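You operate a simulated robot arm through the tools that you are given. There is no shell and no other tool. Be economical: measure what you need, move in short steps, check, and stop when the job is done.

The job below is to be done with a simulated two-armed robot. You get a single attempt, and the scene is never put back.

JOB
Put one of the cream wheels from the top of the wooden rack on the top of the guarded feeder. Carry the red case with both arms and set it on the top of the wide green belt. Put the eyewash bottle with the earliest date from the inside of the spares box on the shelf of the steel bench. Take the white cup on the top of the teal cabinet and put it away on the ledge under the filter. Shut the teal cups drawer. Shut the teal grippers drawer. Take the steel block on the bench by the jogging table and put it away on the top of the wooden rack. The order is free. Set down upright: eyewash bottle, white cup.

The check looks at the end state, three seconds after you hand in, the way a careful person would. Anything else that was tipped, shoved, dropped, spilled or broken makes it a failure.

ROBOT AND FRAMES
Two 7-joint arms with two-finger grippers on one trunk, on a base that drives. Base frame: it is fixed to the floor where the robot stands at the start and does not move with it; the origin is under the middle of the robot, x ahead of it, y to its left, z up. Units: mm, degrees, N and s.
The left shoulder is at the start at [60, 179, 1164], the right one opposite. With the tool pointing down near the work surface each hand reaches from about 100 to 640 mm from the robot's upright axis, wherever it stands, measured 20 degrees to its own side. Places, roughly: cream wheel (4x4x2 cm) [900, 400, 900]; eyewash bottle [13250, -7000, 1000]; ledge under the filter (21x12 cm) [2920, 980, 480]; red case [750, 250, 1000]; shelf of the steel bench [13500, -6700, 300]; steel block [500, 1750, 750]; teal cups drawer [1300, 500, 800]; teal grippers drawer [1300, 500, 400]; top of the guarded feeder [3200, -700, 1100]; top of the wide green belt [800, -3000, 800]; top of the wooden rack [700, 200, 900]; white cup (6x6x7 cm) [1400, 300, 1000]. Payload 1.96 kg a hand.
The tool frame of a hand sits at the grasp point between the pads (the TCP): z along the fingers, y along the line on which they close. The tips reach 20 mm beyond it. Largest opening 72 mm; the body of the gripper starts 38 mm behind the TCP.
Orientation is told as [roll, pitch, yaw] about the base's x, y, z axes, in that order, counted from this pose: with the fingers straight down and closing along the base's y, the tool's x points along the base's -x, its y along +y and its z along -z.

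CONTROLS
- The arms move only by the tool servo_tool. It takes "left_commands", "right_commands" or both (then of equal length, played together; a hand with none holds still); each is a list of rows, each a list of 6 numbers: the shift along the tool's x, y, z in mm, then the turn, a rotation vector about the tool's x, y, z in degrees. In form: [[dx, dy, dz, ax, ay, az], ...]. A call has 1 to 8 rows; each row shifts and turns the commanded pose from where the row before left it, along the tool's axes as they then stand. "left_claw" and "right_claw" are, for a hand that has rows, the opening in per cent of the stroke, from 0 (shut) to 100 (fully open), set as the call begins (left out, the last holds). Rows are played at 5 a second. More than 50 mm and 8.6 degrees between two rows, or a gripper value outside its range, and nothing of the call is played. A pose out of reach is approached as far as the arm can. The call stops where the force on the tool passes 40 N (or 10 N more than at its start, if that is more) or the arm is blocked; 0.2 s more then pass. The fingers move at their own pace (about 153 mm/s each) and stop on an object; they squeeze with about 25 N. The grip force told is the motor's: it shows also when the fingers shut on nothing. Time passes only in rows, and 0.2 s behind the last, so rows that do not move let the fingers close. It gives the time, the measured TCP pose, the force on the tool (base axes), the opening and the grip force at its end, in the units of the frame above (readings bear some noise), with the torque about the TCP (base axes, N m) and any sound that the robot's microphone picked up, and new pictures: "views" is both (left out), scene, wrist or none (wrist: the cameras of the hands that moved).
- Cameras (640 x 400 px; columns grow to the right, rows downward): "scene" is now at [9.2, 5.9, 1718.3]; the picture's right is [0.21, -0.98, 0.00], its down [-0.74, -0.16, -0.65] and it looks along [0.63, 0.14, -0.76] (base axes); focal length 258 px, centre (320, 200). "left" rides on the left gripper at [71, -19, -82] in its tool frame; the picture's right is [0.26, 0.97, 0.00], its down [-0.67, 0.18, -0.72] and it looks along [-0.69, 0.19, 0.70] (tool axes); focal length 280 px, centre (320, 200). "right" rides on the right gripper at [71, 19, -82] in its tool frame; the picture's right is [-0.26, 0.97, 0.00], its down [-0.67, -0.18, -0.71] and it looks along [-0.69, -0.19, 0.70] (tool axes); focal length 280 px, centre (320, 200). There is no depth. A picture from a camera that has moved, and an enlarged one, comes with that camera's place and axes in the base frame and with its lens. The place of the scene camera against the robot may be out by one fixed shift of up to 25 mm in any direction.
- move_column(by): slides the trunk up (or, below 0, down) by that many mm; the arms and the scene camera ride with it, the base frame stays. It gives what a move gives, with no picture.
- base_move(legs): drives the robot by 1 to 6 legs, each [ahead, left, turn to the left] in mm, mm and degrees, along the robot's own axes; the way and the turn of a leg run together, so that a leg with both is an arc; at most 1500 mm and 180 degrees a leg. The arms and the cameras ride along, it lands a little off, and it stops where it bumps. It gives what a move gives, and a new picture of the scene camera.
- turn_head(pan, tilt): turns the head with the scene camera to pan (to the left, within 86 degrees either way) and tilt (down, from -29 to 69), counted from straight ahead of the robot. It gives what a move gives, and a new picture of the scene camera.
- zoom(camera, box): a new picture of the part [left, top, right, bottom] of that camera's present view, enlarged. The clock stands still meanwhile.
- sign_off(): hands the job in; it is judged then, once.

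Go step by step. Nothing tells you exact positions but the pictures and the camera data: compare them with the known pose of the tool, close in by small moves and look again before you grip or let go. The budget is 175 turns and 260 pictures, counting those below and the enlarged ones. Unless the task says otherwise, let go and move clear before handing in, and close with one line.

The tools are called after "Request:" by a JSON object that holds its "op" and its "data". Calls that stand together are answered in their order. servo_tool: Moves the arms, as the interface text tells. Its arguments: {"type":"object","properties":{"left_commands":{"type":"array","items":{"type":"array","items":{"type":"number"}}},"left_claw":{"type":"number"},"right_commands":{"type":"array","items":{"type":"array","items":{"type":"number"}}},"right_claw":{"type":"number"},"views":{"type":"string","enum":["both","scene","wrist","none"]}},"required":[]} The other tools are called the same way: move_column (by) slides the trunk up or down; base_move (legs) drives the base; turn_head (pan, tilt) turns the head that bears the scene camera; zoom (camera, box) takes an enlarged picture of a part of a camera's view; sign_off () hands the job in.

At the start:

```text
time_s: 0.0
left_tool_pos: [379.4, 268.5, 1164.8]
left_tcp_rot: [-0.1, 0.0, 0.0]
left_wrist_force: [0.0, 0.6, -0.2]
left_ft_torque: [0.0, 0.01, -0.01]
left_grip_width: 72.1
left_finger_force: 0.0
right_tool_pos: [276.6, -11.2, 1197.0]
right_tcp_rot: [-0.1, 0.0, 0.0]
right_wrist_force: [0.1, -0.9, 0.1]
right_ft_torque: [0.0, 0.0, -0.02]
right_grip_width: 72.1
right_finger_force: 0.0
trunk travel left (down, up): [-809.0, 181.0]
robot x, y, heading: [1.4, 0.3, -0.1]
head pan, tilt: [12.3, 49.5]
```

scene: 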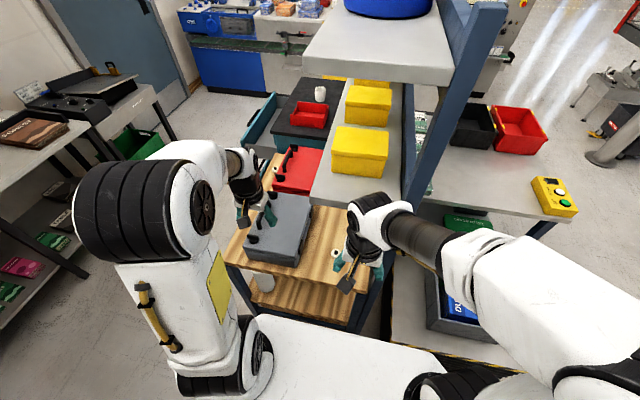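
right: 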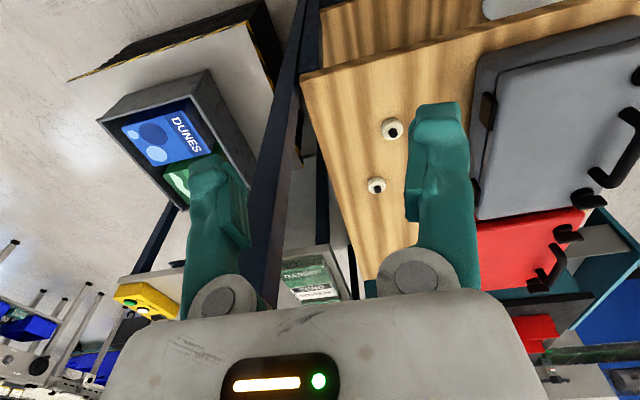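
left: 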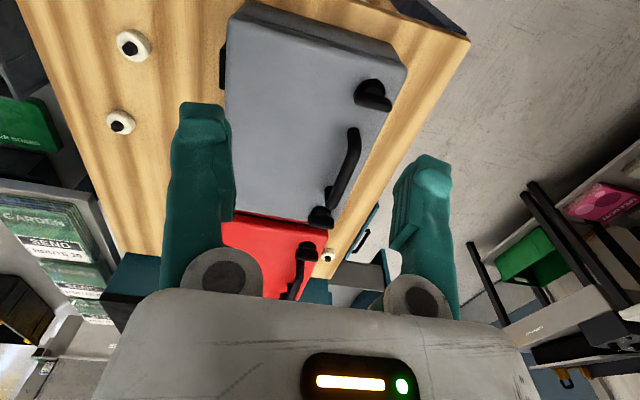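

I see a wooden rack ahead with a grey case, a red case and cream wheels on it, and the teal cabinet behind. I'll zoom in and look around first.

Request:
{"op": "zoom", "data": {"camera": "scene", "box": [200, 60, 400, 320]}}

Request:
{"op": "turn_head", "data": {"pan": 60, "tilt": 30}}

Request:
{"op": "turn_head", "data": {"pan": 10, "tilt": 20}}

Request:
{"op": "turn_head", "data": {"pan": -60, "tilt": 25}}

```text
1.54 times, centred on (300, 190) of scene
camera zoom: at [9.2, 5.9, 1718.3], right [0.21, -0.98, 0.0], down [-0.74, -0.16, -0.65], along [0.63, 0.14, -0.76], focal length 397 px, centre (351, 215)
```

zoom: 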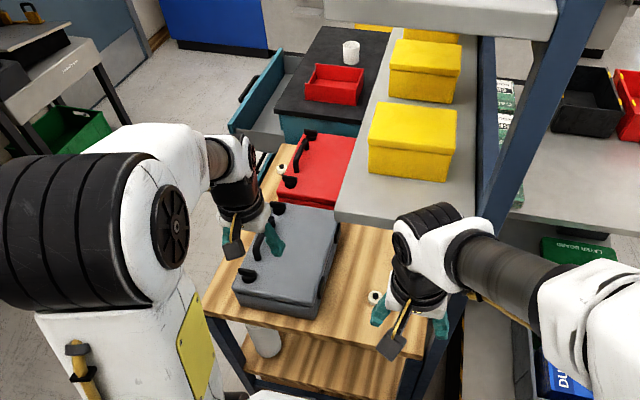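

```text
time_s: 1.2
left_tool_pos: [379.4, 269.3, 1164.4]
left_tcp_rot: [0.0, -0.1, 0.0]
left_wrist_force: [-0.1, -0.6, 0.7]
left_ft_torque: [-0.01, 0.01, -0.01]
left_grip_width: 72.0
left_finger_force: 0.0
right_tool_pos: [276.6, -11.3, 1194.7]
right_tcp_rot: [0.0, 0.0, 0.0]
right_wrist_force: [0.9, 0.0, 1.1]
right_ft_torque: [0.0, -0.01, 0.0]
right_grip_width: 71.9
right_finger_force: 0.1
trunk travel left (down, up): [-809.0, 181.0]
robot x, y, heading: [1.8, -0.6, 0.0]
head pan, tilt: [60.0, 30.0]
camera scene: at [-21.2, 67.7, 1747.1], right [0.87, -0.5, 0.0], down [-0.25, -0.43, -0.87], along [0.43, 0.75, -0.5], focal length 258 px, centre (320, 200)
```

scene: 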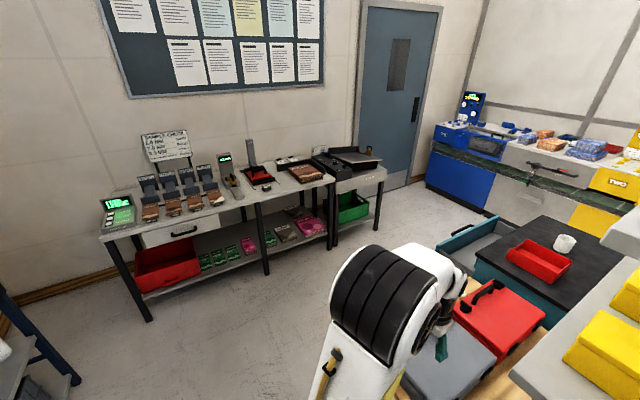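

```text
time_s: 2.3
left_tool_pos: [378.9, 268.8, 1164.3]
left_tcp_rot: [0.0, 0.0, -0.1]
left_wrist_force: [0.0, 0.8, -0.1]
left_ft_torque: [0.0, 0.01, -0.01]
left_grip_width: 72.0
left_finger_force: 0.1
right_tool_pos: [278.2, -10.6, 1195.1]
right_tcp_rot: [0.0, 0.0, 0.1]
right_wrist_force: [-0.4, 0.3, -0.1]
right_ft_torque: [-0.01, -0.01, -0.04]
right_grip_width: 72.0
right_finger_force: 0.1
trunk travel left (down, up): [-809.0, 181.0]
robot x, y, heading: [-4.0, -1.9, -0.0]
head pan, tilt: [10.0, 20.0]
camera scene: at [25.2, 5.8, 1763.1], right [0.17, -0.98, 0.0], down [-0.34, -0.06, -0.94], along [0.93, 0.16, -0.34], focal length 258 px, centre (320, 200)
```

scene: 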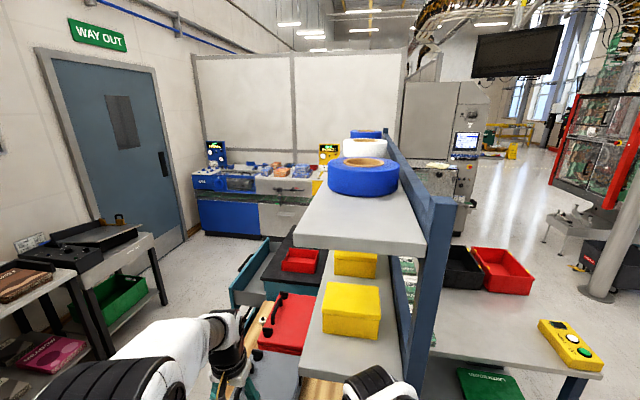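

```text
time_s: 3.8
left_tool_pos: [379.6, 268.2, 1165.7]
left_tcp_rot: [0.0, 0.1, 0.0]
left_wrist_force: [0.5, -0.2, -0.2]
left_ft_torque: [0.01, 0.02, -0.04]
left_grip_width: 71.9
left_finger_force: 0.0
right_tool_pos: [277.0, -11.5, 1196.6]
right_tcp_rot: [0.0, 0.0, -0.1]
right_wrist_force: [-0.2, -0.6, 0.3]
right_ft_torque: [0.0, 0.03, -0.01]
right_grip_width: 72.1
right_finger_force: 0.0
trunk travel left (down, up): [-809.0, 181.0]
robot x, y, heading: [0.9, -0.8, -0.2]
head pan, tilt: [-60.0, 25.0]
camera scene: at [-20.3, -90.3, 1755.1], right [-0.87, -0.5, 0.0], down [-0.21, 0.37, -0.91], along [0.45, -0.78, -0.42], focal length 258 px, centre (320, 200)
```

scene: 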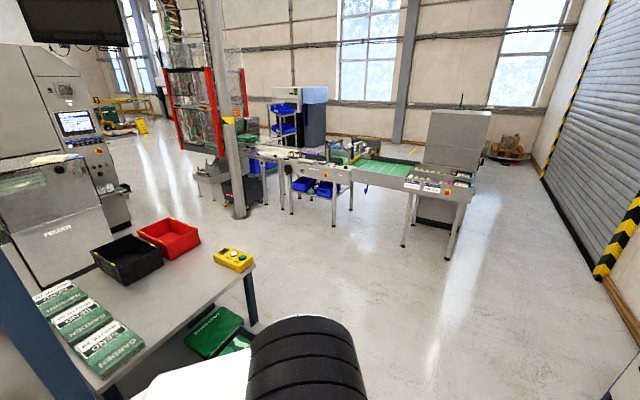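

The red case lies near the far left end of the rack. The cabinet drawers open toward +y, so I'll drive round the left side of the rack and face the drawers.

Request:
{"op": "turn_head", "data": {"pan": 0, "tilt": 45}}

Request:
{"op": "base_move", "data": {"legs": [[-150, 0, 0], [0, 1080, 0], [1300, 0, 0], [0, 0, -90]]}}

```text
time_s: 5.0
left_tool_pos: [379.9, 268.1, 1164.8]
left_tcp_rot: [0.0, 0.0, -0.1]
left_wrist_force: [0.2, -0.2, 0.5]
left_ft_torque: [0.01, 0.03, 0.01]
left_grip_width: 72.0
left_finger_force: 0.0
right_tool_pos: [278.2, -12.3, 1195.4]
right_tcp_rot: [-0.1, -0.1, -0.1]
right_wrist_force: [0.2, 0.5, -0.1]
right_ft_torque: [-0.03, -0.02, -0.02]
right_grip_width: 72.0
right_finger_force: 0.0
trunk travel left (down, up): [-809.0, 181.0]
robot x, y, heading: [-0.1, -1.4, -0.2]
head pan, tilt: [0.0, 45.0]
camera scene: at [14.8, -10.7, 1724.5], right [0.0, -1.0, 0.0], down [-0.71, 0.0, -0.71], along [0.71, 0.0, -0.71], focal length 258 px, centre (320, 200)
```

scene: 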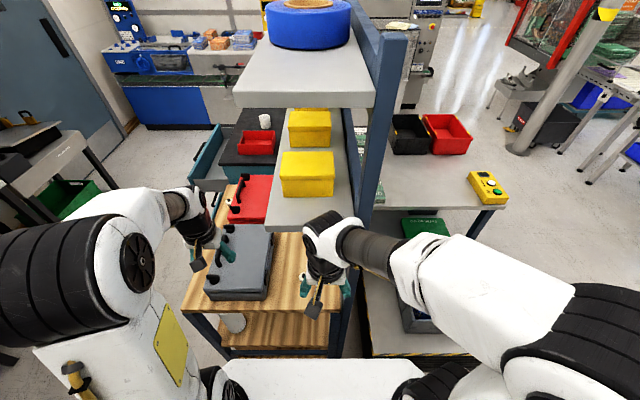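

```text
time_s: 21.5
left_tool_pos: [1428.7, 679.0, 1164.5]
left_tcp_rot: [0.0, 0.0, -90.2]
left_wrist_force: [0.2, -0.4, -1.6]
left_ft_torque: [-0.01, 0.0, -0.01]
left_grip_width: 71.8
left_finger_force: 0.0
right_tool_pos: [1149.6, 781.2, 1195.3]
right_tcp_rot: [0.0, 0.0, -90.2]
right_wrist_force: [-0.4, 0.0, -0.4]
right_ft_torque: [-0.02, -0.03, 0.02]
right_grip_width: 72.0
right_finger_force: 0.0
trunk travel left (down, up): [-809.0, 181.0]
robot x, y, heading: [1157.6, 1056.3, -90.4]
head pan, tilt: [0.0, 45.0]
camera scene: at [1155.2, 1026.8, 1724.5], right [-1.0, 0.0, 0.0], down [0.0, 0.71, -0.71], along [0.0, -0.71, -0.71], focal length 258 px, centre (320, 200)
```

scene: 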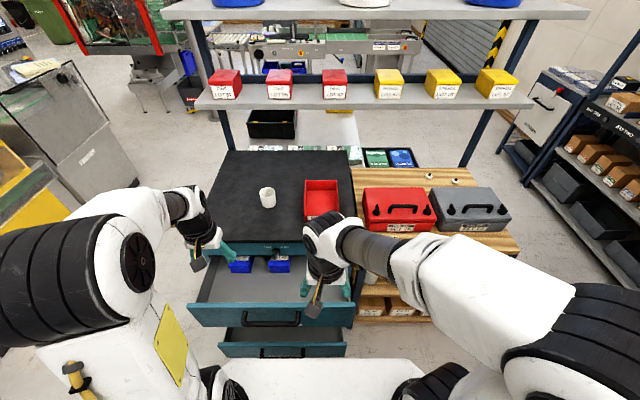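

Both drawers are in view from here. I'll zoom for labels and look lower.

Request:
{"op": "zoom", "data": {"camera": "scene", "box": [180, 140, 540, 365]}}

Request:
{"op": "turn_head", "data": {"pan": 0, "tilt": 65}}

```text
1.78 times, centred on (360, 252) of scene
camera zoom: at [1155.2, 1026.8, 1724.5], right [-1.0, 0.0, 0.0], down [0.0, 0.71, -0.71], along [0.0, -0.71, -0.71], focal length 458 px, centre (249, 107)
```

zoom: 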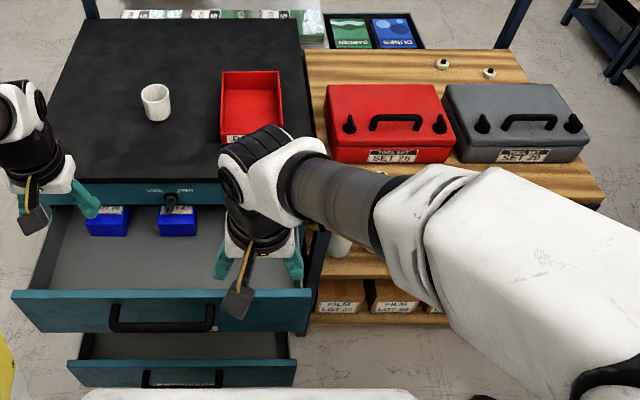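

```text
time_s: 22.3
left_tool_pos: [1429.5, 679.0, 1165.7]
left_tcp_rot: [0.1, 0.0, -90.2]
left_wrist_force: [0.4, -0.7, 0.0]
left_ft_torque: [0.03, 0.02, -0.01]
left_grip_width: 71.9
left_finger_force: 0.0
right_tool_pos: [1149.8, 782.8, 1195.3]
right_tcp_rot: [0.1, -0.1, -90.1]
right_wrist_force: [0.2, 0.6, 0.7]
right_ft_torque: [-0.03, 0.0, 0.02]
right_grip_width: 72.2
right_finger_force: 0.1
trunk travel left (down, up): [-809.0, 181.0]
robot x, y, heading: [1163.8, 1057.9, -89.8]
head pan, tilt: [0.0, 65.0]
camera scene: at [1155.2, 1047.3, 1699.5], right [-1.0, 0.0, 0.0], down [0.0, 0.91, -0.42], along [0.0, -0.42, -0.91], focal length 258 px, centre (320, 200)
```

scene: 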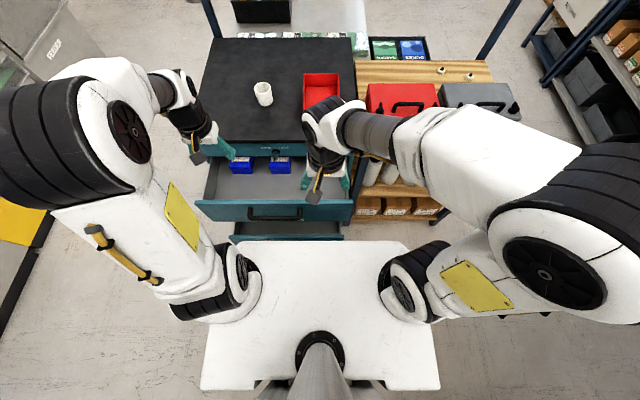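

Request:
{"op": "zoom", "data": {"camera": "scene", "box": [190, 130, 370, 245]}}

```text
3.48 times, centred on (280, 188) of scene
camera zoom: at [1155.2, 1047.3, 1699.5], right [-1.0, 0.0, 0.0], down [0.0, 0.91, -0.42], along [0.0, -0.42, -0.91], focal length 897 px, centre (459, 244)
```

zoom: 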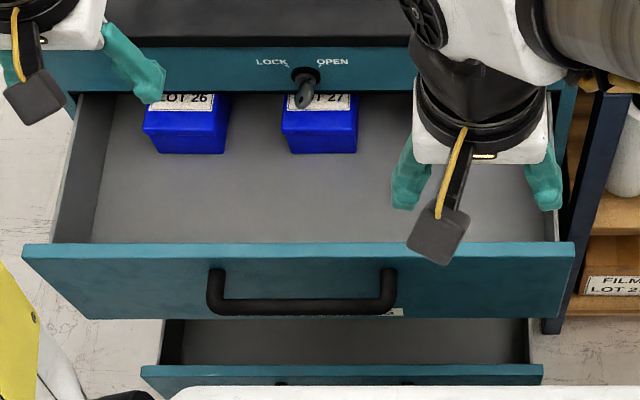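

I take the cups drawer front to be at about y 665, its handle at about x 1315. I'll bring the closed left hand in front of it.

Request:
{"op": "servo_tool", "data": {"left_commands": [[30, -38, 0, 0, 0, 0], [30, -38, 0, 0, 0, 0], [30, -38, 0, 0, 0, 0], [0, 0, 50, 0, 0, 0], [0, 0, 50, 0, 0, 0], [0, 0, 50, 0, 0, 0], [0, 0, 50, 0, 0, 0], [0, 0, 30, 0, 0, 0]], "left_claw": 0}}

```text
time_s: 24.1
left_tool_pos: [1314.4, 763.3, 934.4]
left_tcp_rot: [-0.1, 0.0, -90.2]
left_wrist_force: [-0.7, -1.8, -0.1]
left_ft_torque: [-0.01, -0.02, 0.01]
left_grip_width: 0.0
left_finger_force: 25.6
left hand out of reach, approached as far as the arm can: row 5
right_tool_pos: [1150.4, 780.6, 1196.0]
right_tcp_rot: [0.0, 0.2, -90.2]
right_wrist_force: [-0.1, -0.1, -0.9]
right_ft_torque: [-0.01, -0.03, 0.02]
right_grip_width: 72.1
right_finger_force: 0.2
trunk travel left (down, up): [-809.0, 181.0]
robot x, y, heading: [1161.4, 1059.5, -90.0]
head pan, tilt: [0.0, 65.0]
camera scene: at [1155.3, 1046.8, 1699.5], right [-1.0, 0.0, 0.0], down [0.0, 0.91, -0.42], along [0.0, -0.42, -0.91], focal length 258 px, centre (320, 200)
camera left: at [1297.5, 833.6, 1016.2], right [0.97, 0.26, 0.0], down [0.18, -0.67, 0.72], along [0.19, -0.69, -0.7], focal length 280 px, centre (320, 200)
```

scene: 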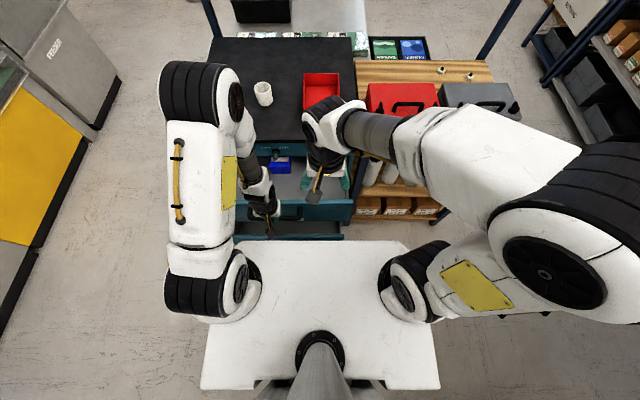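
left: 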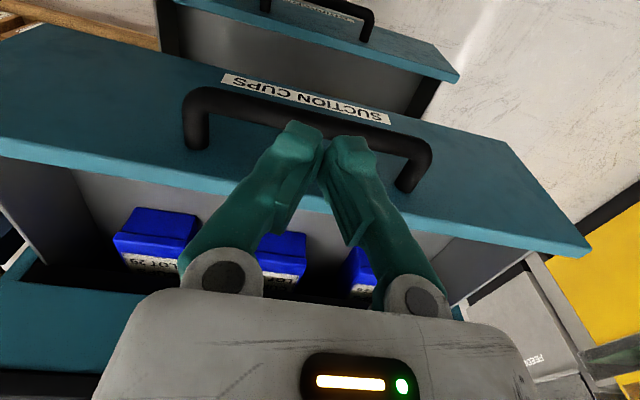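

Label confirms "SUCTION CUPS". I'll lower in front of the handle, then push.

Request:
{"op": "servo_tool", "data": {"left_commands": [[0, 0, 40, 0, 0, 0], [0, 0, 40, 0, 0, 0], [0, 0, 40, 0, 0, 0], [0, 0, 0, 0, 0, 0]], "views": "wrist"}}

```text
time_s: 25.1
left_tool_pos: [1313.5, 764.2, 814.2]
left_tcp_rot: [0.0, 0.0, -90.1]
left_wrist_force: [-0.2, 0.6, -0.3]
left_ft_torque: [-0.03, -0.01, 0.01]
left_grip_width: 0.2
left_finger_force: 25.1
right_tool_pos: [1149.1, 781.8, 1195.6]
right_tcp_rot: [0.1, 0.0, -90.2]
right_wrist_force: [-0.5, 0.1, 0.0]
right_ft_torque: [0.01, 0.01, 0.04]
right_grip_width: 72.2
right_finger_force: 0.1
trunk travel left (down, up): [-809.0, 181.0]
robot x, y, heading: [1162.8, 1059.2, -90.1]
head pan, tilt: [0.0, 65.0]
camera left: at [1297.7, 834.6, 896.4], right [0.97, 0.26, 0.0], down [0.18, -0.67, 0.72], along [0.19, -0.69, -0.7], focal length 280 px, centre (320, 200)
```

left: 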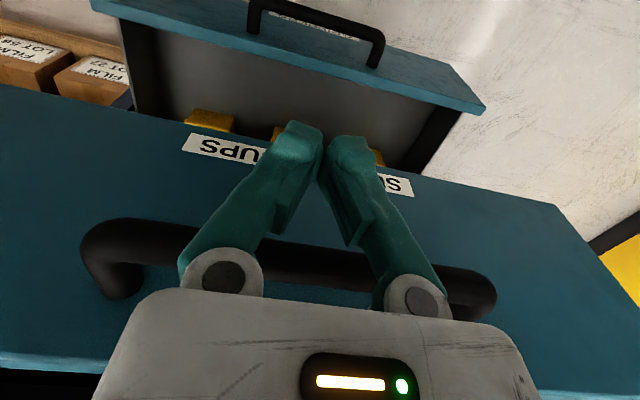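

Request:
{"op": "servo_tool", "data": {"left_commands": [[0, 0, -20, 0, 0, 0], [-35, 0, 0, 0, 0, 0], [-35, 0, 0, 0, 0, 0], [-35, 0, 0, 0, 0, 0], [-35, 0, 0, 0, 0, 0], [-30, 0, 0, 0, 0, 0]], "views": "both"}}

```text
time_s: 26.5
left_tool_pos: [1315.0, 593.2, 832.9]
left_tcp_rot: [0.1, -0.1, -90.3]
left_wrist_force: [0.0, 0.1, 0.1]
left_ft_torque: [0.01, -0.04, 0.01]
left_grip_width: 0.0
left_finger_force: 28.9
right_tool_pos: [1149.6, 780.9, 1195.0]
right_tcp_rot: [0.1, 0.1, -90.2]
right_wrist_force: [-0.5, 0.1, -0.1]
right_ft_torque: [-0.01, 0.01, -0.01]
right_grip_width: 72.1
right_finger_force: 0.0
trunk travel left (down, up): [-809.0, 181.0]
robot x, y, heading: [1164.5, 1058.7, -90.4]
head pan, tilt: [0.0, 65.0]
camera scene: at [1155.1, 1046.1, 1699.5], right [-1.0, 0.0, 0.0], down [0.0, 0.91, -0.42], along [0.0, -0.42, -0.91], focal length 258 px, centre (320, 200)
camera left: at [1297.7, 663.7, 916.0], right [0.97, 0.26, 0.0], down [0.18, -0.67, 0.72], along [0.19, -0.69, -0.7], focal length 280 px, centre (320, 200)
```

scene: 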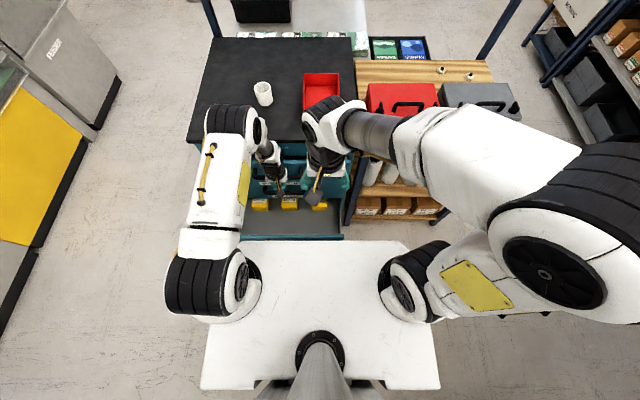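
left: 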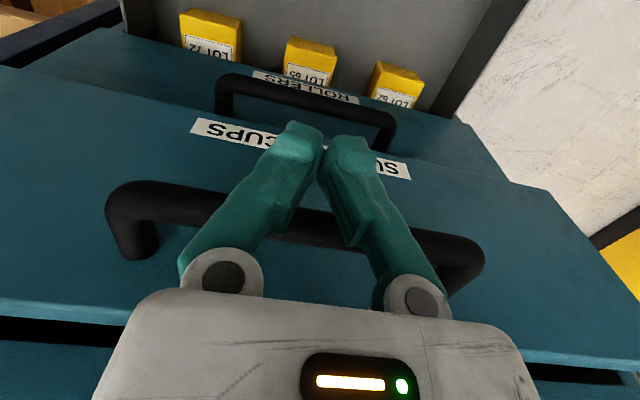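

Request:
{"op": "servo_tool", "data": {"left_commands": [[-20, 0, 0, 0, 0, 0], [-15, 0, 0, 0, 0, 0], [-10, 0, 0, 0, 0, 0], [-10, 0, 0, 0, 0, 0], [-10, 0, 0, 0, 0, 0], [-10, 0, 0, 0, 0, 0]], "views": "wrist"}}

```text
time_s: 27.1
left_tool_pos: [1315.0, 572.8, 833.6]
left_tcp_rot: [0.1, 0.7, -90.1]
left_wrist_force: [-0.7, 12.2, 9.2]
left_ft_torque: [-1.4, -0.07, 0.01]
left_grip_width: 0.0
left_finger_force: 29.6
right_tool_pos: [1150.3, 782.4, 1195.5]
right_tcp_rot: [0.0, 0.0, -90.0]
right_wrist_force: [0.1, 0.5, -1.4]
right_ft_torque: [0.02, 0.01, -0.02]
right_grip_width: 72.1
right_finger_force: 0.0
trunk travel left (down, up): [-809.0, 181.0]
robot x, y, heading: [1165.3, 1054.8, -90.4]
head pan, tilt: [0.0, 65.0]
stopped in row 2 (left hand): the force on the tool passed its limit at 45 N (the readings are from after the stop); the commanded pose is now the measured one
camera left: at [1297.8, 642.1, 916.3], right [0.97, 0.26, 0.0], down [0.18, -0.68, 0.71], along [0.19, -0.68, -0.71], focal length 280 px, centre (320, 200)
```

left: 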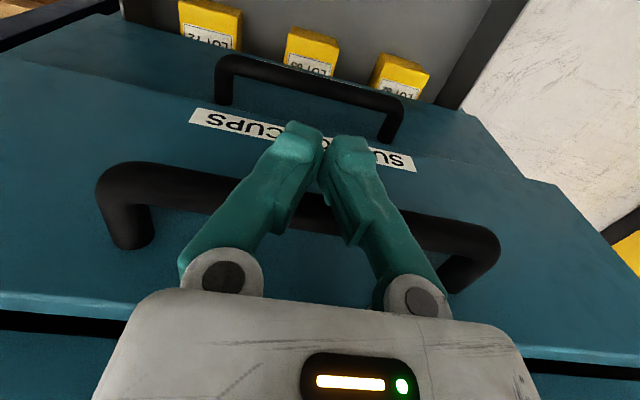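

It hit a stop at 45 N. I'll back off and check whether it is flush.

Request:
{"op": "servo_tool", "data": {"left_commands": [[40, 0, 0, 0, 0, 0], [50, 0, 0, 0, 0, 0], [40, 20, -50, 0, 0, 0], [0, 20, -50, 0, 0, 0], [0, 40, -50, 0, 0, 0], [0, 50, -50, 0, 0, 0]], "views": "both"}}

```text
refused: row 3 steps farther than a row can; nothing moved
```

Request:
{"op": "servo_tool", "data": {"left_commands": [[40, 0, 0, 0, 0, 0], [50, 0, 0, 0, 0, 0], [40, 0, -25, 0, 0, 0], [0, 15, -45, 0, 0, 0], [0, 15, -45, 0, 0, 0], [0, 15, -45, 0, 0, 0], [0, 40, 0, 0, 0, 0]], "views": "both"}}

Request:
{"op": "zoom", "data": {"camera": "scene", "box": [190, 120, 370, 245]}}

```text
time_s: 28.7
left_tool_pos: [1400.2, 698.6, 994.8]
left_tcp_rot: [-0.1, 0.7, -90.2]
left_wrist_force: [1.2, 0.4, 0.6]
left_ft_torque: [0.01, 0.04, 0.0]
left_grip_width: 0.2
left_finger_force: 30.1
right_tool_pos: [1152.8, 780.3, 1195.6]
right_tcp_rot: [-0.1, 0.0, -90.2]
right_wrist_force: [-0.7, 0.5, 0.5]
right_ft_torque: [0.0, 0.04, -0.01]
right_grip_width: 72.3
right_finger_force: 0.1
trunk travel left (down, up): [-809.0, 181.0]
robot x, y, heading: [1162.7, 1059.4, -90.3]
head pan, tilt: [0.0, 65.0]
camera scene: at [1158.0, 1046.7, 1699.4], right [-1.0, 0.0, 0.0], down [0.0, 0.91, -0.42], along [0.0, -0.42, -0.91], focal length 258 px, centre (320, 200)
camera left: at [1383.8, 768.7, 1077.4], right [0.97, 0.26, 0.0], down [0.18, -0.68, 0.71], along [0.18, -0.68, -0.71], focal length 280 px, centre (320, 200)
```

scene: 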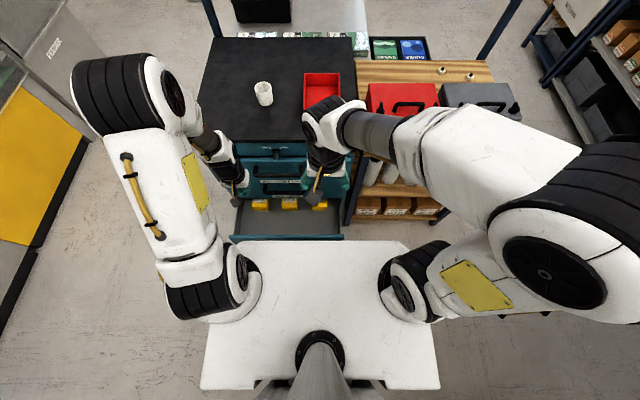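
left: 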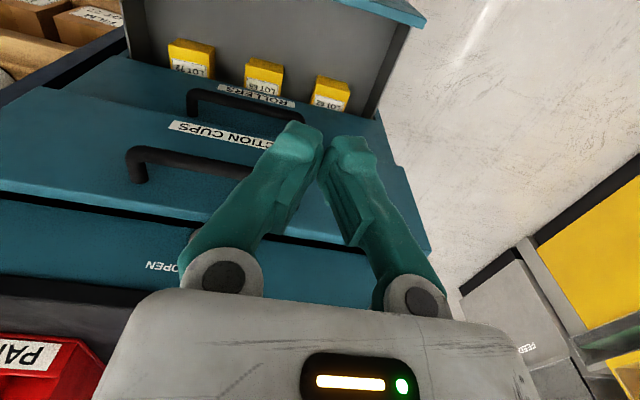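

```text
3.20 times, centred on (280, 182) of scene
camera zoom: at [1158.0, 1046.7, 1699.4], right [-1.0, 0.0, 0.0], down [0.0, 0.91, -0.42], along [0.0, -0.42, -0.91], focal length 825 px, centre (448, 256)
```

zoom: 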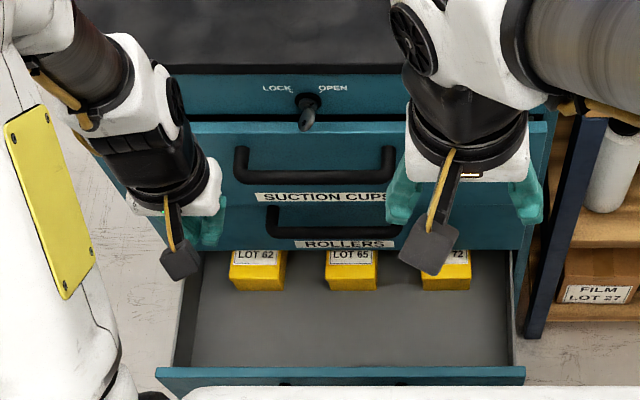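

I'll back the base off 80 mm, lower the trunk and look at the lower drawer.

Request:
{"op": "base_move", "data": {"legs": [[-90, 0, 0]]}}

Request:
{"op": "move_column", "data": {"by": -400}}

Request:
{"op": "servo_tool", "data": {"left_commands": [[20, -40, 0, 0, 0, 0], [0, -43, 0, 0, 0, 0]]}}

```text
time_s: 29.8
left_tool_pos: [1399.5, 787.5, 993.3]
left_tcp_rot: [0.0, 0.7, -90.3]
left_wrist_force: [0.5, 0.1, -0.3]
left_ft_torque: [0.0, 0.0, -0.02]
left_grip_width: 0.1
left_finger_force: 29.7
right_tool_pos: [1150.4, 868.2, 1195.6]
right_tcp_rot: [0.0, 0.1, -90.1]
right_wrist_force: [-0.8, -0.4, -0.2]
right_ft_torque: [0.0, -0.02, -0.04]
right_grip_width: 72.4
right_finger_force: 0.2
trunk travel left (down, up): [-809.0, 181.0]
robot x, y, heading: [1163.0, 1149.7, -89.9]
head pan, tilt: [0.0, 65.0]
camera scene: at [1155.9, 1135.6, 1699.4], right [-1.0, 0.0, 0.0], down [0.0, 0.91, -0.42], along [0.0, -0.42, -0.91], focal length 258 px, centre (320, 200)
```

scene: 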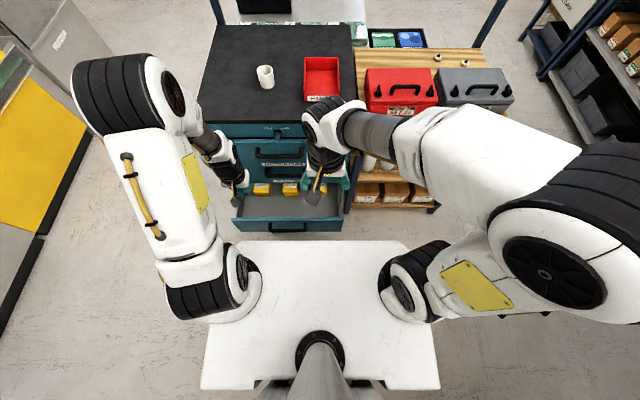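

```text
time_s: 33.6
left_tool_pos: [1398.2, 788.7, 593.6]
left_tcp_rot: [-0.1, 0.6, -90.2]
left_wrist_force: [-0.6, 0.0, 0.4]
left_ft_torque: [0.01, 0.03, -0.01]
left_grip_width: 0.0
left_finger_force: 29.9
right_tool_pos: [1149.9, 869.5, 795.7]
right_tcp_rot: [0.0, 0.2, -90.1]
right_wrist_force: [0.1, 0.5, -0.1]
right_ft_torque: [-0.01, 0.0, 0.0]
right_grip_width: 71.9
right_finger_force: 0.1
trunk travel left (down, up): [-409.0, 581.0]
robot x, y, heading: [1163.2, 1148.1, -90.0]
head pan, tilt: [0.0, 65.0]
```

```text
time_s: 34.2
left_tool_pos: [1315.1, 809.2, 594.2]
left_tcp_rot: [0.0, 0.6, -90.2]
left_wrist_force: [0.5, -0.2, -0.3]
left_ft_torque: [-0.03, -0.05, 0.03]
left_grip_width: 0.0
left_finger_force: 29.7
right_tool_pos: [1148.9, 870.0, 795.6]
right_tcp_rot: [0.1, 0.1, -90.1]
right_wrist_force: [0.1, 0.1, 0.2]
right_ft_torque: [0.0, -0.03, -0.02]
right_grip_width: 71.9
right_finger_force: 0.0
trunk travel left (down, up): [-409.0, 581.0]
robot x, y, heading: [1162.4, 1147.5, -90.2]
head pan, tilt: [0.0, 65.0]
camera scene: at [1154.9, 1136.1, 1299.4], right [-1.0, 0.0, 0.0], down [0.0, 0.91, -0.42], along [0.0, -0.42, -0.91], focal length 258 px, centre (320, 200)
camera left: at [1298.3, 879.0, 677.8], right [0.97, 0.26, 0.0], down [0.18, -0.68, 0.71], along [0.19, -0.68, -0.71], focal length 280 px, centre (320, 200)
```

scene: 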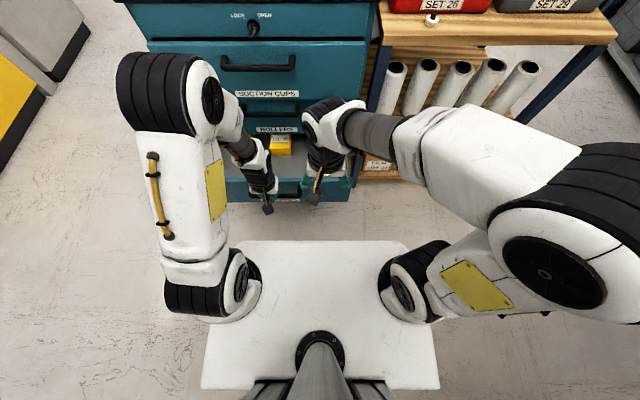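
left: 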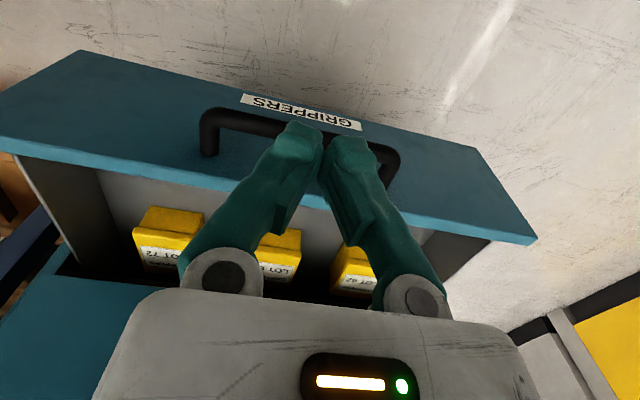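

GRIPPERS confirmed. I'll lower to about z 438 in front of it and push.

Request:
{"op": "servo_tool", "data": {"left_commands": [[0, 0, 50, 0, 0, 0], [0, 0, 50, 0, 0, 0], [0, 0, 50, 0, 0, 0], [0, 0, 0, 0, 0, 0]], "views": "wrist"}}

```text
time_s: 35.2
left_tool_pos: [1316.9, 809.5, 445.2]
left_tcp_rot: [0.0, 0.7, -90.3]
left_wrist_force: [0.3, 0.7, 0.1]
left_ft_torque: [0.01, 0.01, 0.01]
left_grip_width: 0.1
left_finger_force: 30.1
right_tool_pos: [1150.0, 869.4, 795.3]
right_tcp_rot: [0.0, 0.0, -90.1]
right_wrist_force: [0.5, -0.4, 0.8]
right_ft_torque: [0.0, 0.01, -0.02]
right_grip_width: 72.0
right_finger_force: 0.1
trunk travel left (down, up): [-409.0, 581.0]
robot x, y, heading: [1163.1, 1147.7, -90.2]
head pan, tilt: [0.0, 65.0]
camera left: at [1300.2, 880.0, 527.7], right [0.97, 0.26, 0.0], down [0.18, -0.68, 0.71], along [0.19, -0.68, -0.71], focal length 280 px, centre (320, 200)
```

left: 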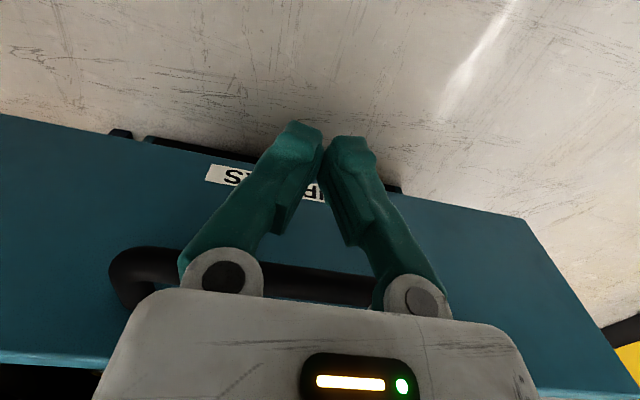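

Request:
{"op": "servo_tool", "data": {"left_commands": [[-20, 0, -7, 0, 0, 0], [-35, 0, 0, 0, 0, 0], [-35, 0, 0, 0, 0, 0], [-35, 0, 0, 0, 0, 0], [-35, 0, 0, 0, 0, 0], [-35, 0, 0, 0, 0, 0], [-15, 0, 0, 0, 0, 0]], "views": "wrist"}}

Request:
{"op": "servo_tool", "data": {"left_commands": [[-5, 0, 0, 0, 0, 0], [-5, 0, 0, 0, 0, 0], [-5, 0, 0, 0, 0, 0], [-5, 0, 0, 0, 0, 0], [-5, 0, 0, 0, 0, 0], [-5, 0, 0, 0, 0, 0], [-5, 0, 0, 0, 0, 0], [-5, 0, 0, 0, 0, 0]], "views": "wrist"}}

```text
time_s: 36.8
left_tool_pos: [1315.5, 599.1, 449.6]
left_tcp_rot: [0.1, 0.8, -90.1]
left_wrist_force: [-0.2, -1.3, 0.4]
left_ft_torque: [0.01, 0.01, -0.04]
left_grip_width: 0.1
left_finger_force: 29.9
right_tool_pos: [1150.3, 868.9, 796.0]
right_tcp_rot: [0.0, 0.0, -90.1]
right_wrist_force: [-0.4, 0.3, 0.0]
right_ft_torque: [0.03, -0.01, 0.02]
right_grip_width: 71.8
right_finger_force: 0.0
trunk travel left (down, up): [-409.0, 581.0]
robot x, y, heading: [1162.6, 1145.9, -90.2]
head pan, tilt: [0.0, 65.0]
camera left: at [1298.6, 669.6, 531.4], right [0.97, 0.26, 0.0], down [0.18, -0.68, 0.71], along [0.19, -0.68, -0.71], focal length 280 px, centre (320, 200)
```

left: 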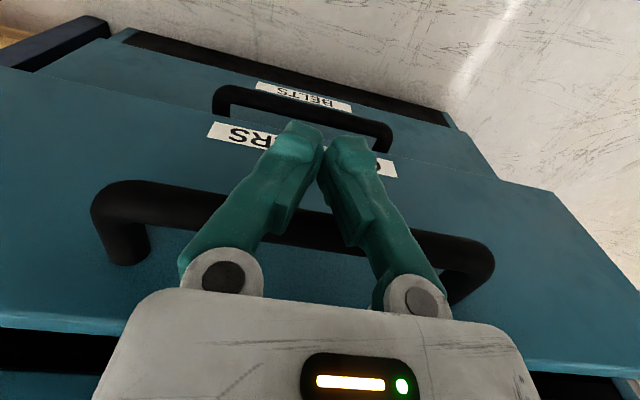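

```text
time_s: 38.6
left_tool_pos: [1314.6, 575.0, 448.8]
left_tcp_rot: [0.1, 1.2, -90.1]
left_wrist_force: [-0.4, 0.2, -0.4]
left_ft_torque: [0.0, -0.01, -0.03]
left_grip_width: 0.0
left_finger_force: 29.9
right_tool_pos: [1149.9, 881.9, 800.7]
right_tcp_rot: [0.1, -0.8, -90.2]
right_wrist_force: [0.8, -1.0, 0.4]
right_ft_torque: [0.02, 0.01, 0.0]
right_grip_width: 71.9
right_finger_force: 0.0
trunk travel left (down, up): [-409.0, 581.0]
robot x, y, heading: [1160.0, 1152.1, -90.3]
head pan, tilt: [0.0, 65.0]
camera left: at [1298.5, 645.4, 532.3], right [0.97, 0.26, 0.01], down [0.18, -0.69, 0.7], along [0.19, -0.68, -0.71], focal length 280 px, centre (320, 200)
```

left: 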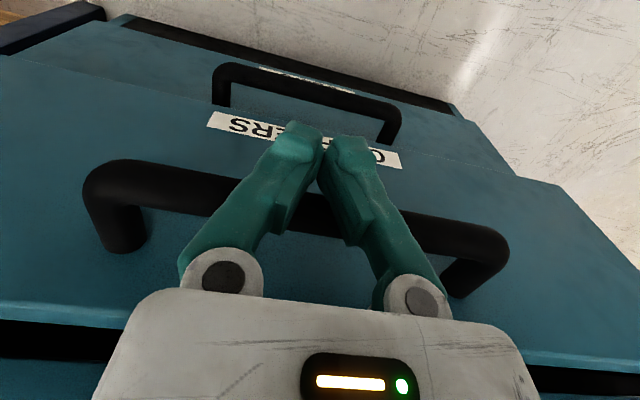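

Request:
{"op": "servo_tool", "data": {"left_commands": [[50, 0, 0, 0, 0, 0], [50, 0, 0, 0, 0, 0], [50, 0, -20, 0, 0, 0], [50, 45, 0, 0, 0, 0], [0, 45, 0, 0, 0, 0], [0, 45, 0, 0, 0, 0], [0, 45, 0, 0, 0, 0], [0, 45, 0, 0, 0, 0]], "views": "none"}}

Request:
{"op": "turn_head", "data": {"pan": -5, "tilt": 50}}

```text
refused: row 3 steps farther than a row can; nothing moved
```

```text
time_s: 39.4
left_tool_pos: [1314.8, 575.6, 447.5]
left_tcp_rot: [0.1, 1.3, -90.2]
left_wrist_force: [-0.6, -0.3, -0.3]
left_ft_torque: [-0.03, -0.01, 0.0]
left_grip_width: 0.1
left_finger_force: 29.8
right_tool_pos: [1149.9, 881.9, 800.4]
right_tcp_rot: [0.1, -0.9, -90.1]
right_wrist_force: [-0.4, -0.3, -1.0]
right_ft_torque: [-0.04, -0.04, -0.02]
right_grip_width: 72.0
right_finger_force: 0.0
trunk travel left (down, up): [-409.0, 581.0]
robot x, y, heading: [1159.9, 1147.6, -90.3]
head pan, tilt: [-5.0, 50.0]
camera scene: at [1148.2, 1140.5, 1317.6], right [-1.0, 0.09, 0.0], down [0.07, 0.75, -0.65], along [-0.06, -0.65, -0.76], focal length 258 px, centre (320, 200)
```

scene: 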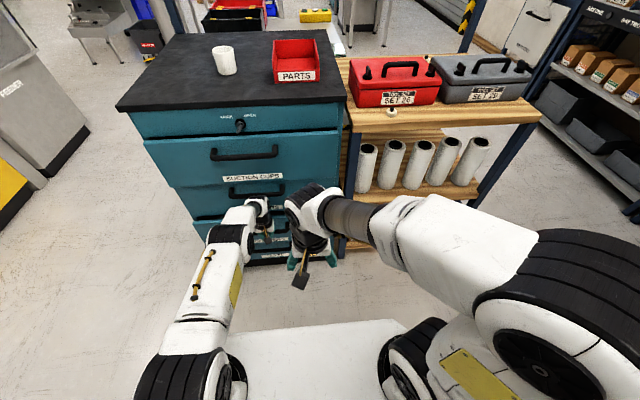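

Request:
{"op": "servo_tool", "data": {"left_commands": [[50, 0, 0, 0, 0, 0], [50, 0, 0, 0, 0, 0], [45, 0, 0, 0, 0, 0], [25, 40, 0, 0, 0, 0], [0, 45, 0, 0, 0, 0], [0, 45, 0, 0, 0, 0], [0, 45, 0, 0, 0, 0], [0, 45, 0, 0, 0, 0]], "views": "none"}}

Request:
{"op": "zoom", "data": {"camera": "scene", "box": [100, 80, 360, 280]}}

```text
time_s: 41.2
left_tool_pos: [1536.5, 729.9, 449.2]
left_tcp_rot: [0.1, 0.7, -90.3]
left_wrist_force: [-0.6, -0.6, 0.8]
left_ft_torque: [0.0, 0.01, 0.01]
left_grip_width: 0.0
left_finger_force: 29.7
right_tool_pos: [1150.4, 870.2, 794.8]
right_tcp_rot: [0.0, 0.1, -90.2]
right_wrist_force: [-0.3, -0.4, -0.5]
right_ft_torque: [0.02, 0.0, -0.01]
right_grip_width: 71.4
right_finger_force: 0.1
trunk travel left (down, up): [-409.0, 581.0]
robot x, y, heading: [1162.8, 1146.0, -90.3]
head pan, tilt: [-5.0, 50.0]
```

```text
2.00 times, centred on (230, 180) of scene
camera zoom: at [1149.2, 1120.3, 1317.6], right [-1.0, 0.09, 0.0], down [0.07, 0.76, -0.64], along [-0.06, -0.64, -0.77], focal length 516 px, centre (500, 240)
```

zoom: 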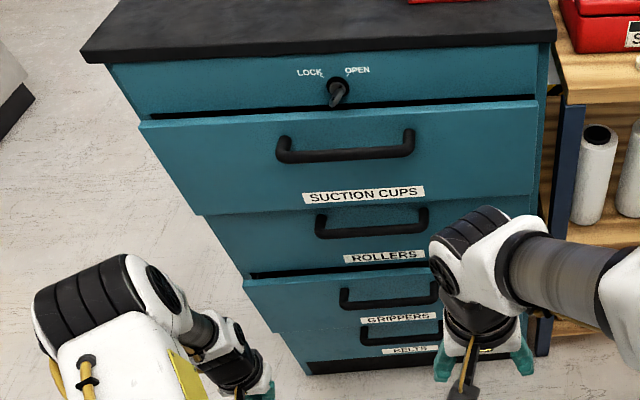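

Cups and grippers drawers are still some 20–30 mm proud: the upright hand hit the worktop overhang. I'll tilt the fingers forward and push the panels beside the handle.

Request:
{"op": "servo_tool", "data": {"left_commands": [[0, -12, 0, 0, -8, 0], [0, -12, 0, 0, -8, 0], [0, -12, 0, 0, -8, 0], [0, -12, 0, 0, -8, 0], [0, -12, 0, 0, -8, 0], [0, -12, 0, 0, -8, 0], [0, -12, 0, 0, -8, 0], [0, -12, 0, 0, -8, 0]], "views": "both"}}

```text
time_s: 43.0
left_tool_pos: [1440.0, 729.7, 450.2]
left_tcp_rot: [0.0, -63.4, -90.2]
left_wrist_force: [-0.6, -0.2, -1.0]
left_ft_torque: [0.02, 0.01, -0.02]
left_grip_width: 0.2
left_finger_force: 29.8
right_tool_pos: [1150.1, 870.7, 795.9]
right_tcp_rot: [0.0, 0.0, -90.1]
right_wrist_force: [0.1, -0.9, -0.6]
right_ft_torque: [-0.01, 0.03, 0.04]
right_grip_width: 71.8
right_finger_force: 0.0
trunk travel left (down, up): [-409.0, 581.0]
robot x, y, heading: [1162.0, 1150.1, -90.0]
head pan, tilt: [-5.0, 50.0]
camera scene: at [1148.8, 1120.1, 1317.6], right [-1.0, 0.09, 0.0], down [0.07, 0.76, -0.64], along [-0.06, -0.64, -0.77], focal length 258 px, centre (320, 200)
camera left: at [1423.0, 834.6, 424.2], right [0.97, 0.11, -0.23], down [0.18, 0.34, 0.92], along [0.18, -0.93, 0.3], focal length 280 px, centre (320, 200)
```

scene: 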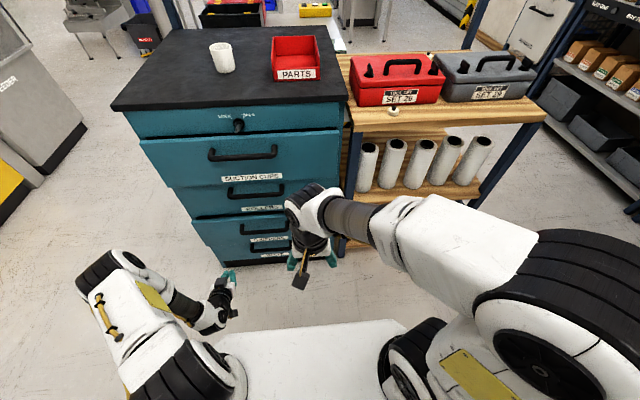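
left: 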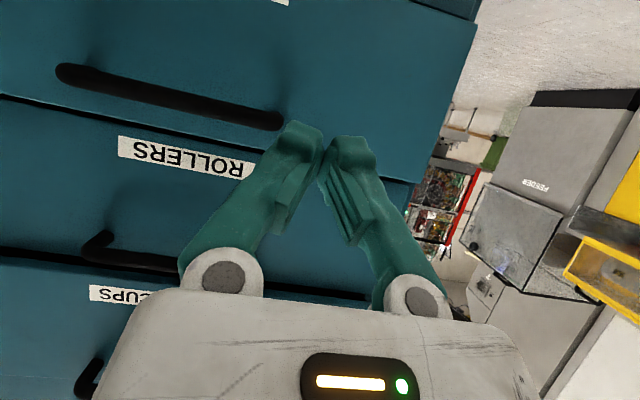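

Request:
{"op": "servo_tool", "data": {"left_commands": [[-18, 0, 36, 0, 0, 0], [-18, 0, 36, 0, 0, 0], [-18, 0, 36, 0, 0, 0], [-9, 0, 18, 0, 0, 0], [-5, 0, 10, 0, 0, 0], [-5, 0, 10, 0, 0, 0], [-5, 0, 10, 0, 0, 0], [-5, 0, 10, 0, 0, 0]], "views": "scene"}}

```text
time_s: 44.8
left_tool_pos: [1440.7, 543.3, 450.4]
left_tcp_rot: [0.0, -63.4, -90.1]
left_wrist_force: [8.9, -2.2, 1.1]
left_ft_torque: [-0.06, -0.01, 0.03]
left_grip_width: 0.1
left_finger_force: 29.9
right_tool_pos: [1150.7, 869.3, 795.2]
right_tcp_rot: [0.0, 0.1, -90.1]
right_wrist_force: [0.0, -0.3, -0.3]
right_ft_torque: [0.03, 0.0, -0.02]
right_grip_width: 72.0
right_finger_force: 0.0
trunk travel left (down, up): [-409.0, 581.0]
robot x, y, heading: [1162.1, 1145.7, -90.2]
head pan, tilt: [-5.0, 50.0]
camera scene: at [1149.4, 1119.8, 1317.6], right [-1.0, 0.09, 0.0], down [0.07, 0.76, -0.64], along [-0.06, -0.64, -0.77], focal length 258 px, centre (320, 200)
```

scene: 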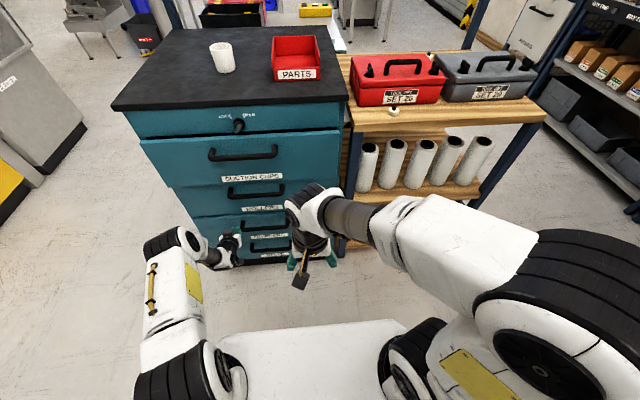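

Request:
{"op": "servo_tool", "data": {"left_commands": [[-4, 0, 8, 0, 0, 0], [-4, 0, 8, 0, 0, 0], [-4, 0, 8, 0, 0, 0], [-4, 0, 8, 0, 0, 0], [-4, 0, 8, 0, 0, 0]], "views": "none"}}

Request:
{"op": "zoom", "data": {"camera": "scene", "box": [100, 80, 360, 280]}}

```text
time_s: 45.6
left_tool_pos: [1445.3, 520.5, 448.7]
left_tcp_rot: [0.3, -63.0, -90.1]
left_wrist_force: [6.1, -0.1, -0.5]
left_ft_torque: [-0.01, 0.0, -0.05]
left_grip_width: 0.4
left_finger_force: 29.7
right_tool_pos: [1151.5, 869.4, 795.9]
right_tcp_rot: [0.1, 0.1, -90.0]
right_wrist_force: [-0.7, -0.8, 0.4]
right_ft_torque: [0.0, -0.02, -0.02]
right_grip_width: 71.9
right_finger_force: 0.2
trunk travel left (down, up): [-409.0, 581.0]
robot x, y, heading: [1162.1, 1147.5, -90.0]
head pan, tilt: [-5.0, 50.0]
stopped in row 4 (left hand): the force on the tool passed its limit at 46 N (the readings are from after the stop); the commanded pose is now the measured one
```

```text
2.00 times, centred on (230, 180) of scene
camera zoom: at [1148.7, 1120.1, 1317.5], right [-1.0, 0.09, 0.0], down [0.07, 0.76, -0.64], along [-0.06, -0.64, -0.77], focal length 516 px, centre (500, 240)
```

zoom: 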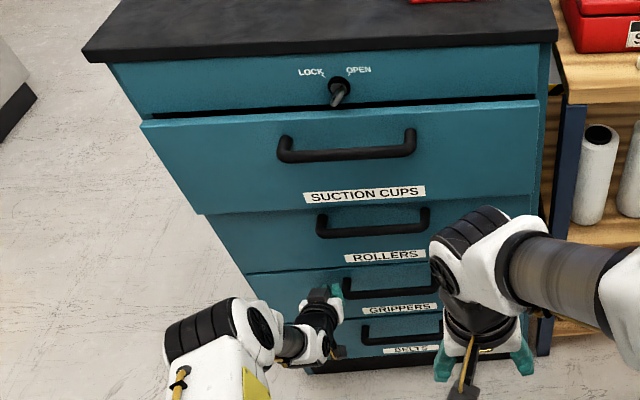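

Grippers drawer now flush. I'll retract, raise the trunk and push the cups drawer the same way.

Request:
{"op": "servo_tool", "data": {"left_commands": [[18, 0, -36, 0, 0, 0], [18, 0, -36, 0, 0, 0], [18, 0, -36, 0, 0, 0], [18, 0, -36, 0, 0, 0]], "views": "none"}}

Request:
{"op": "move_column", "data": {"by": 375}}

Request:
{"op": "servo_tool", "data": {"left_commands": [[-16, 0, 32, 0, 0, 0], [-16, 0, 32, 0, 0, 0], [-4, 0, 8, 0, 0, 0], [-4, 0, 8, 0, 0, 0], [-4, 0, 8, 0, 0, 0], [-4, 0, 8, 0, 0, 0], [-4, 0, 8, 0, 0, 0], [-4, 0, 8, 0, 0, 0]], "views": "both"}}

```text
time_s: 46.6
left_tool_pos: [1442.6, 681.9, 449.0]
left_tcp_rot: [0.3, -63.1, -90.1]
left_wrist_force: [-0.1, -0.3, -0.6]
left_ft_torque: [0.01, -0.02, -0.02]
left_grip_width: 0.2
left_finger_force: 29.3
right_tool_pos: [1150.9, 870.4, 796.8]
right_tcp_rot: [0.0, -0.1, -90.0]
right_wrist_force: [-0.3, 0.1, 0.7]
right_ft_torque: [0.02, 0.0, -0.01]
right_grip_width: 71.7
right_finger_force: 0.0
trunk travel left (down, up): [-409.0, 581.0]
robot x, y, heading: [1161.3, 1148.2, -90.0]
head pan, tilt: [-5.0, 50.0]
```

```text
time_s: 50.2
left_tool_pos: [1441.5, 681.4, 824.9]
left_tcp_rot: [0.3, -63.1, -90.1]
left_wrist_force: [0.2, 0.4, 0.9]
left_ft_torque: [0.0, -0.04, 0.0]
left_grip_width: 0.0
left_finger_force: 29.8
right_tool_pos: [1150.9, 870.6, 1170.7]
right_tcp_rot: [0.0, 0.1, -89.9]
right_wrist_force: [1.0, 0.6, 0.4]
right_ft_torque: [-0.03, 0.0, -0.01]
right_grip_width: 71.8
right_finger_force: 0.1
trunk travel left (down, up): [-784.0, 206.0]
robot x, y, heading: [1163.0, 1149.2, -90.3]
head pan, tilt: [-5.0, 50.0]
```

```text
time_s: 52.0
left_tool_pos: [1443.2, 555.9, 822.5]
left_tcp_rot: [0.4, -62.9, -90.1]
left_wrist_force: [-0.7, -0.4, 0.7]
left_ft_torque: [-0.01, 0.0, 0.02]
left_grip_width: 0.0
left_finger_force: 30.3
right_tool_pos: [1150.8, 871.7, 1170.4]
right_tcp_rot: [0.0, 0.1, -90.0]
right_wrist_force: [0.0, -1.2, -0.7]
right_ft_torque: [0.03, -0.02, -0.01]
right_grip_width: 71.8
right_finger_force: 0.1
trunk travel left (down, up): [-784.0, 206.0]
robot x, y, heading: [1161.9, 1148.1, -89.9]
head pan, tilt: [-5.0, 50.0]
camera scene: at [1149.1, 1120.5, 1692.6], right [-1.0, 0.09, 0.0], down [0.07, 0.76, -0.64], along [-0.06, -0.64, -0.77], focal length 258 px, centre (320, 200)
camera left: at [1425.5, 660.9, 797.3], right [0.97, 0.12, -0.23], down [0.18, 0.33, 0.93], along [0.19, -0.94, 0.3], focal length 280 px, centre (320, 200)
```

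scene: 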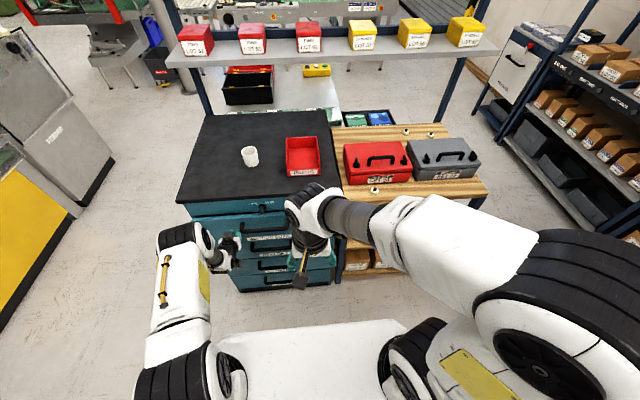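
left: 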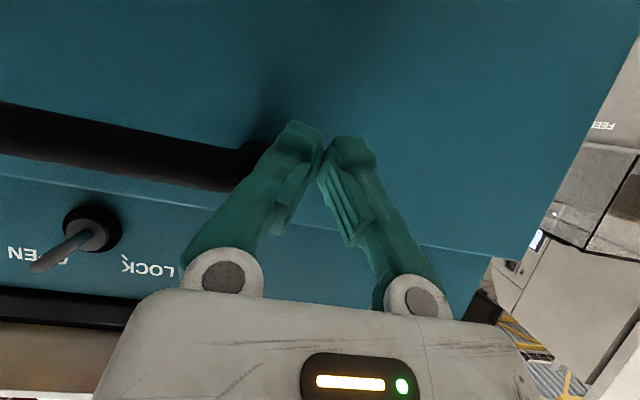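

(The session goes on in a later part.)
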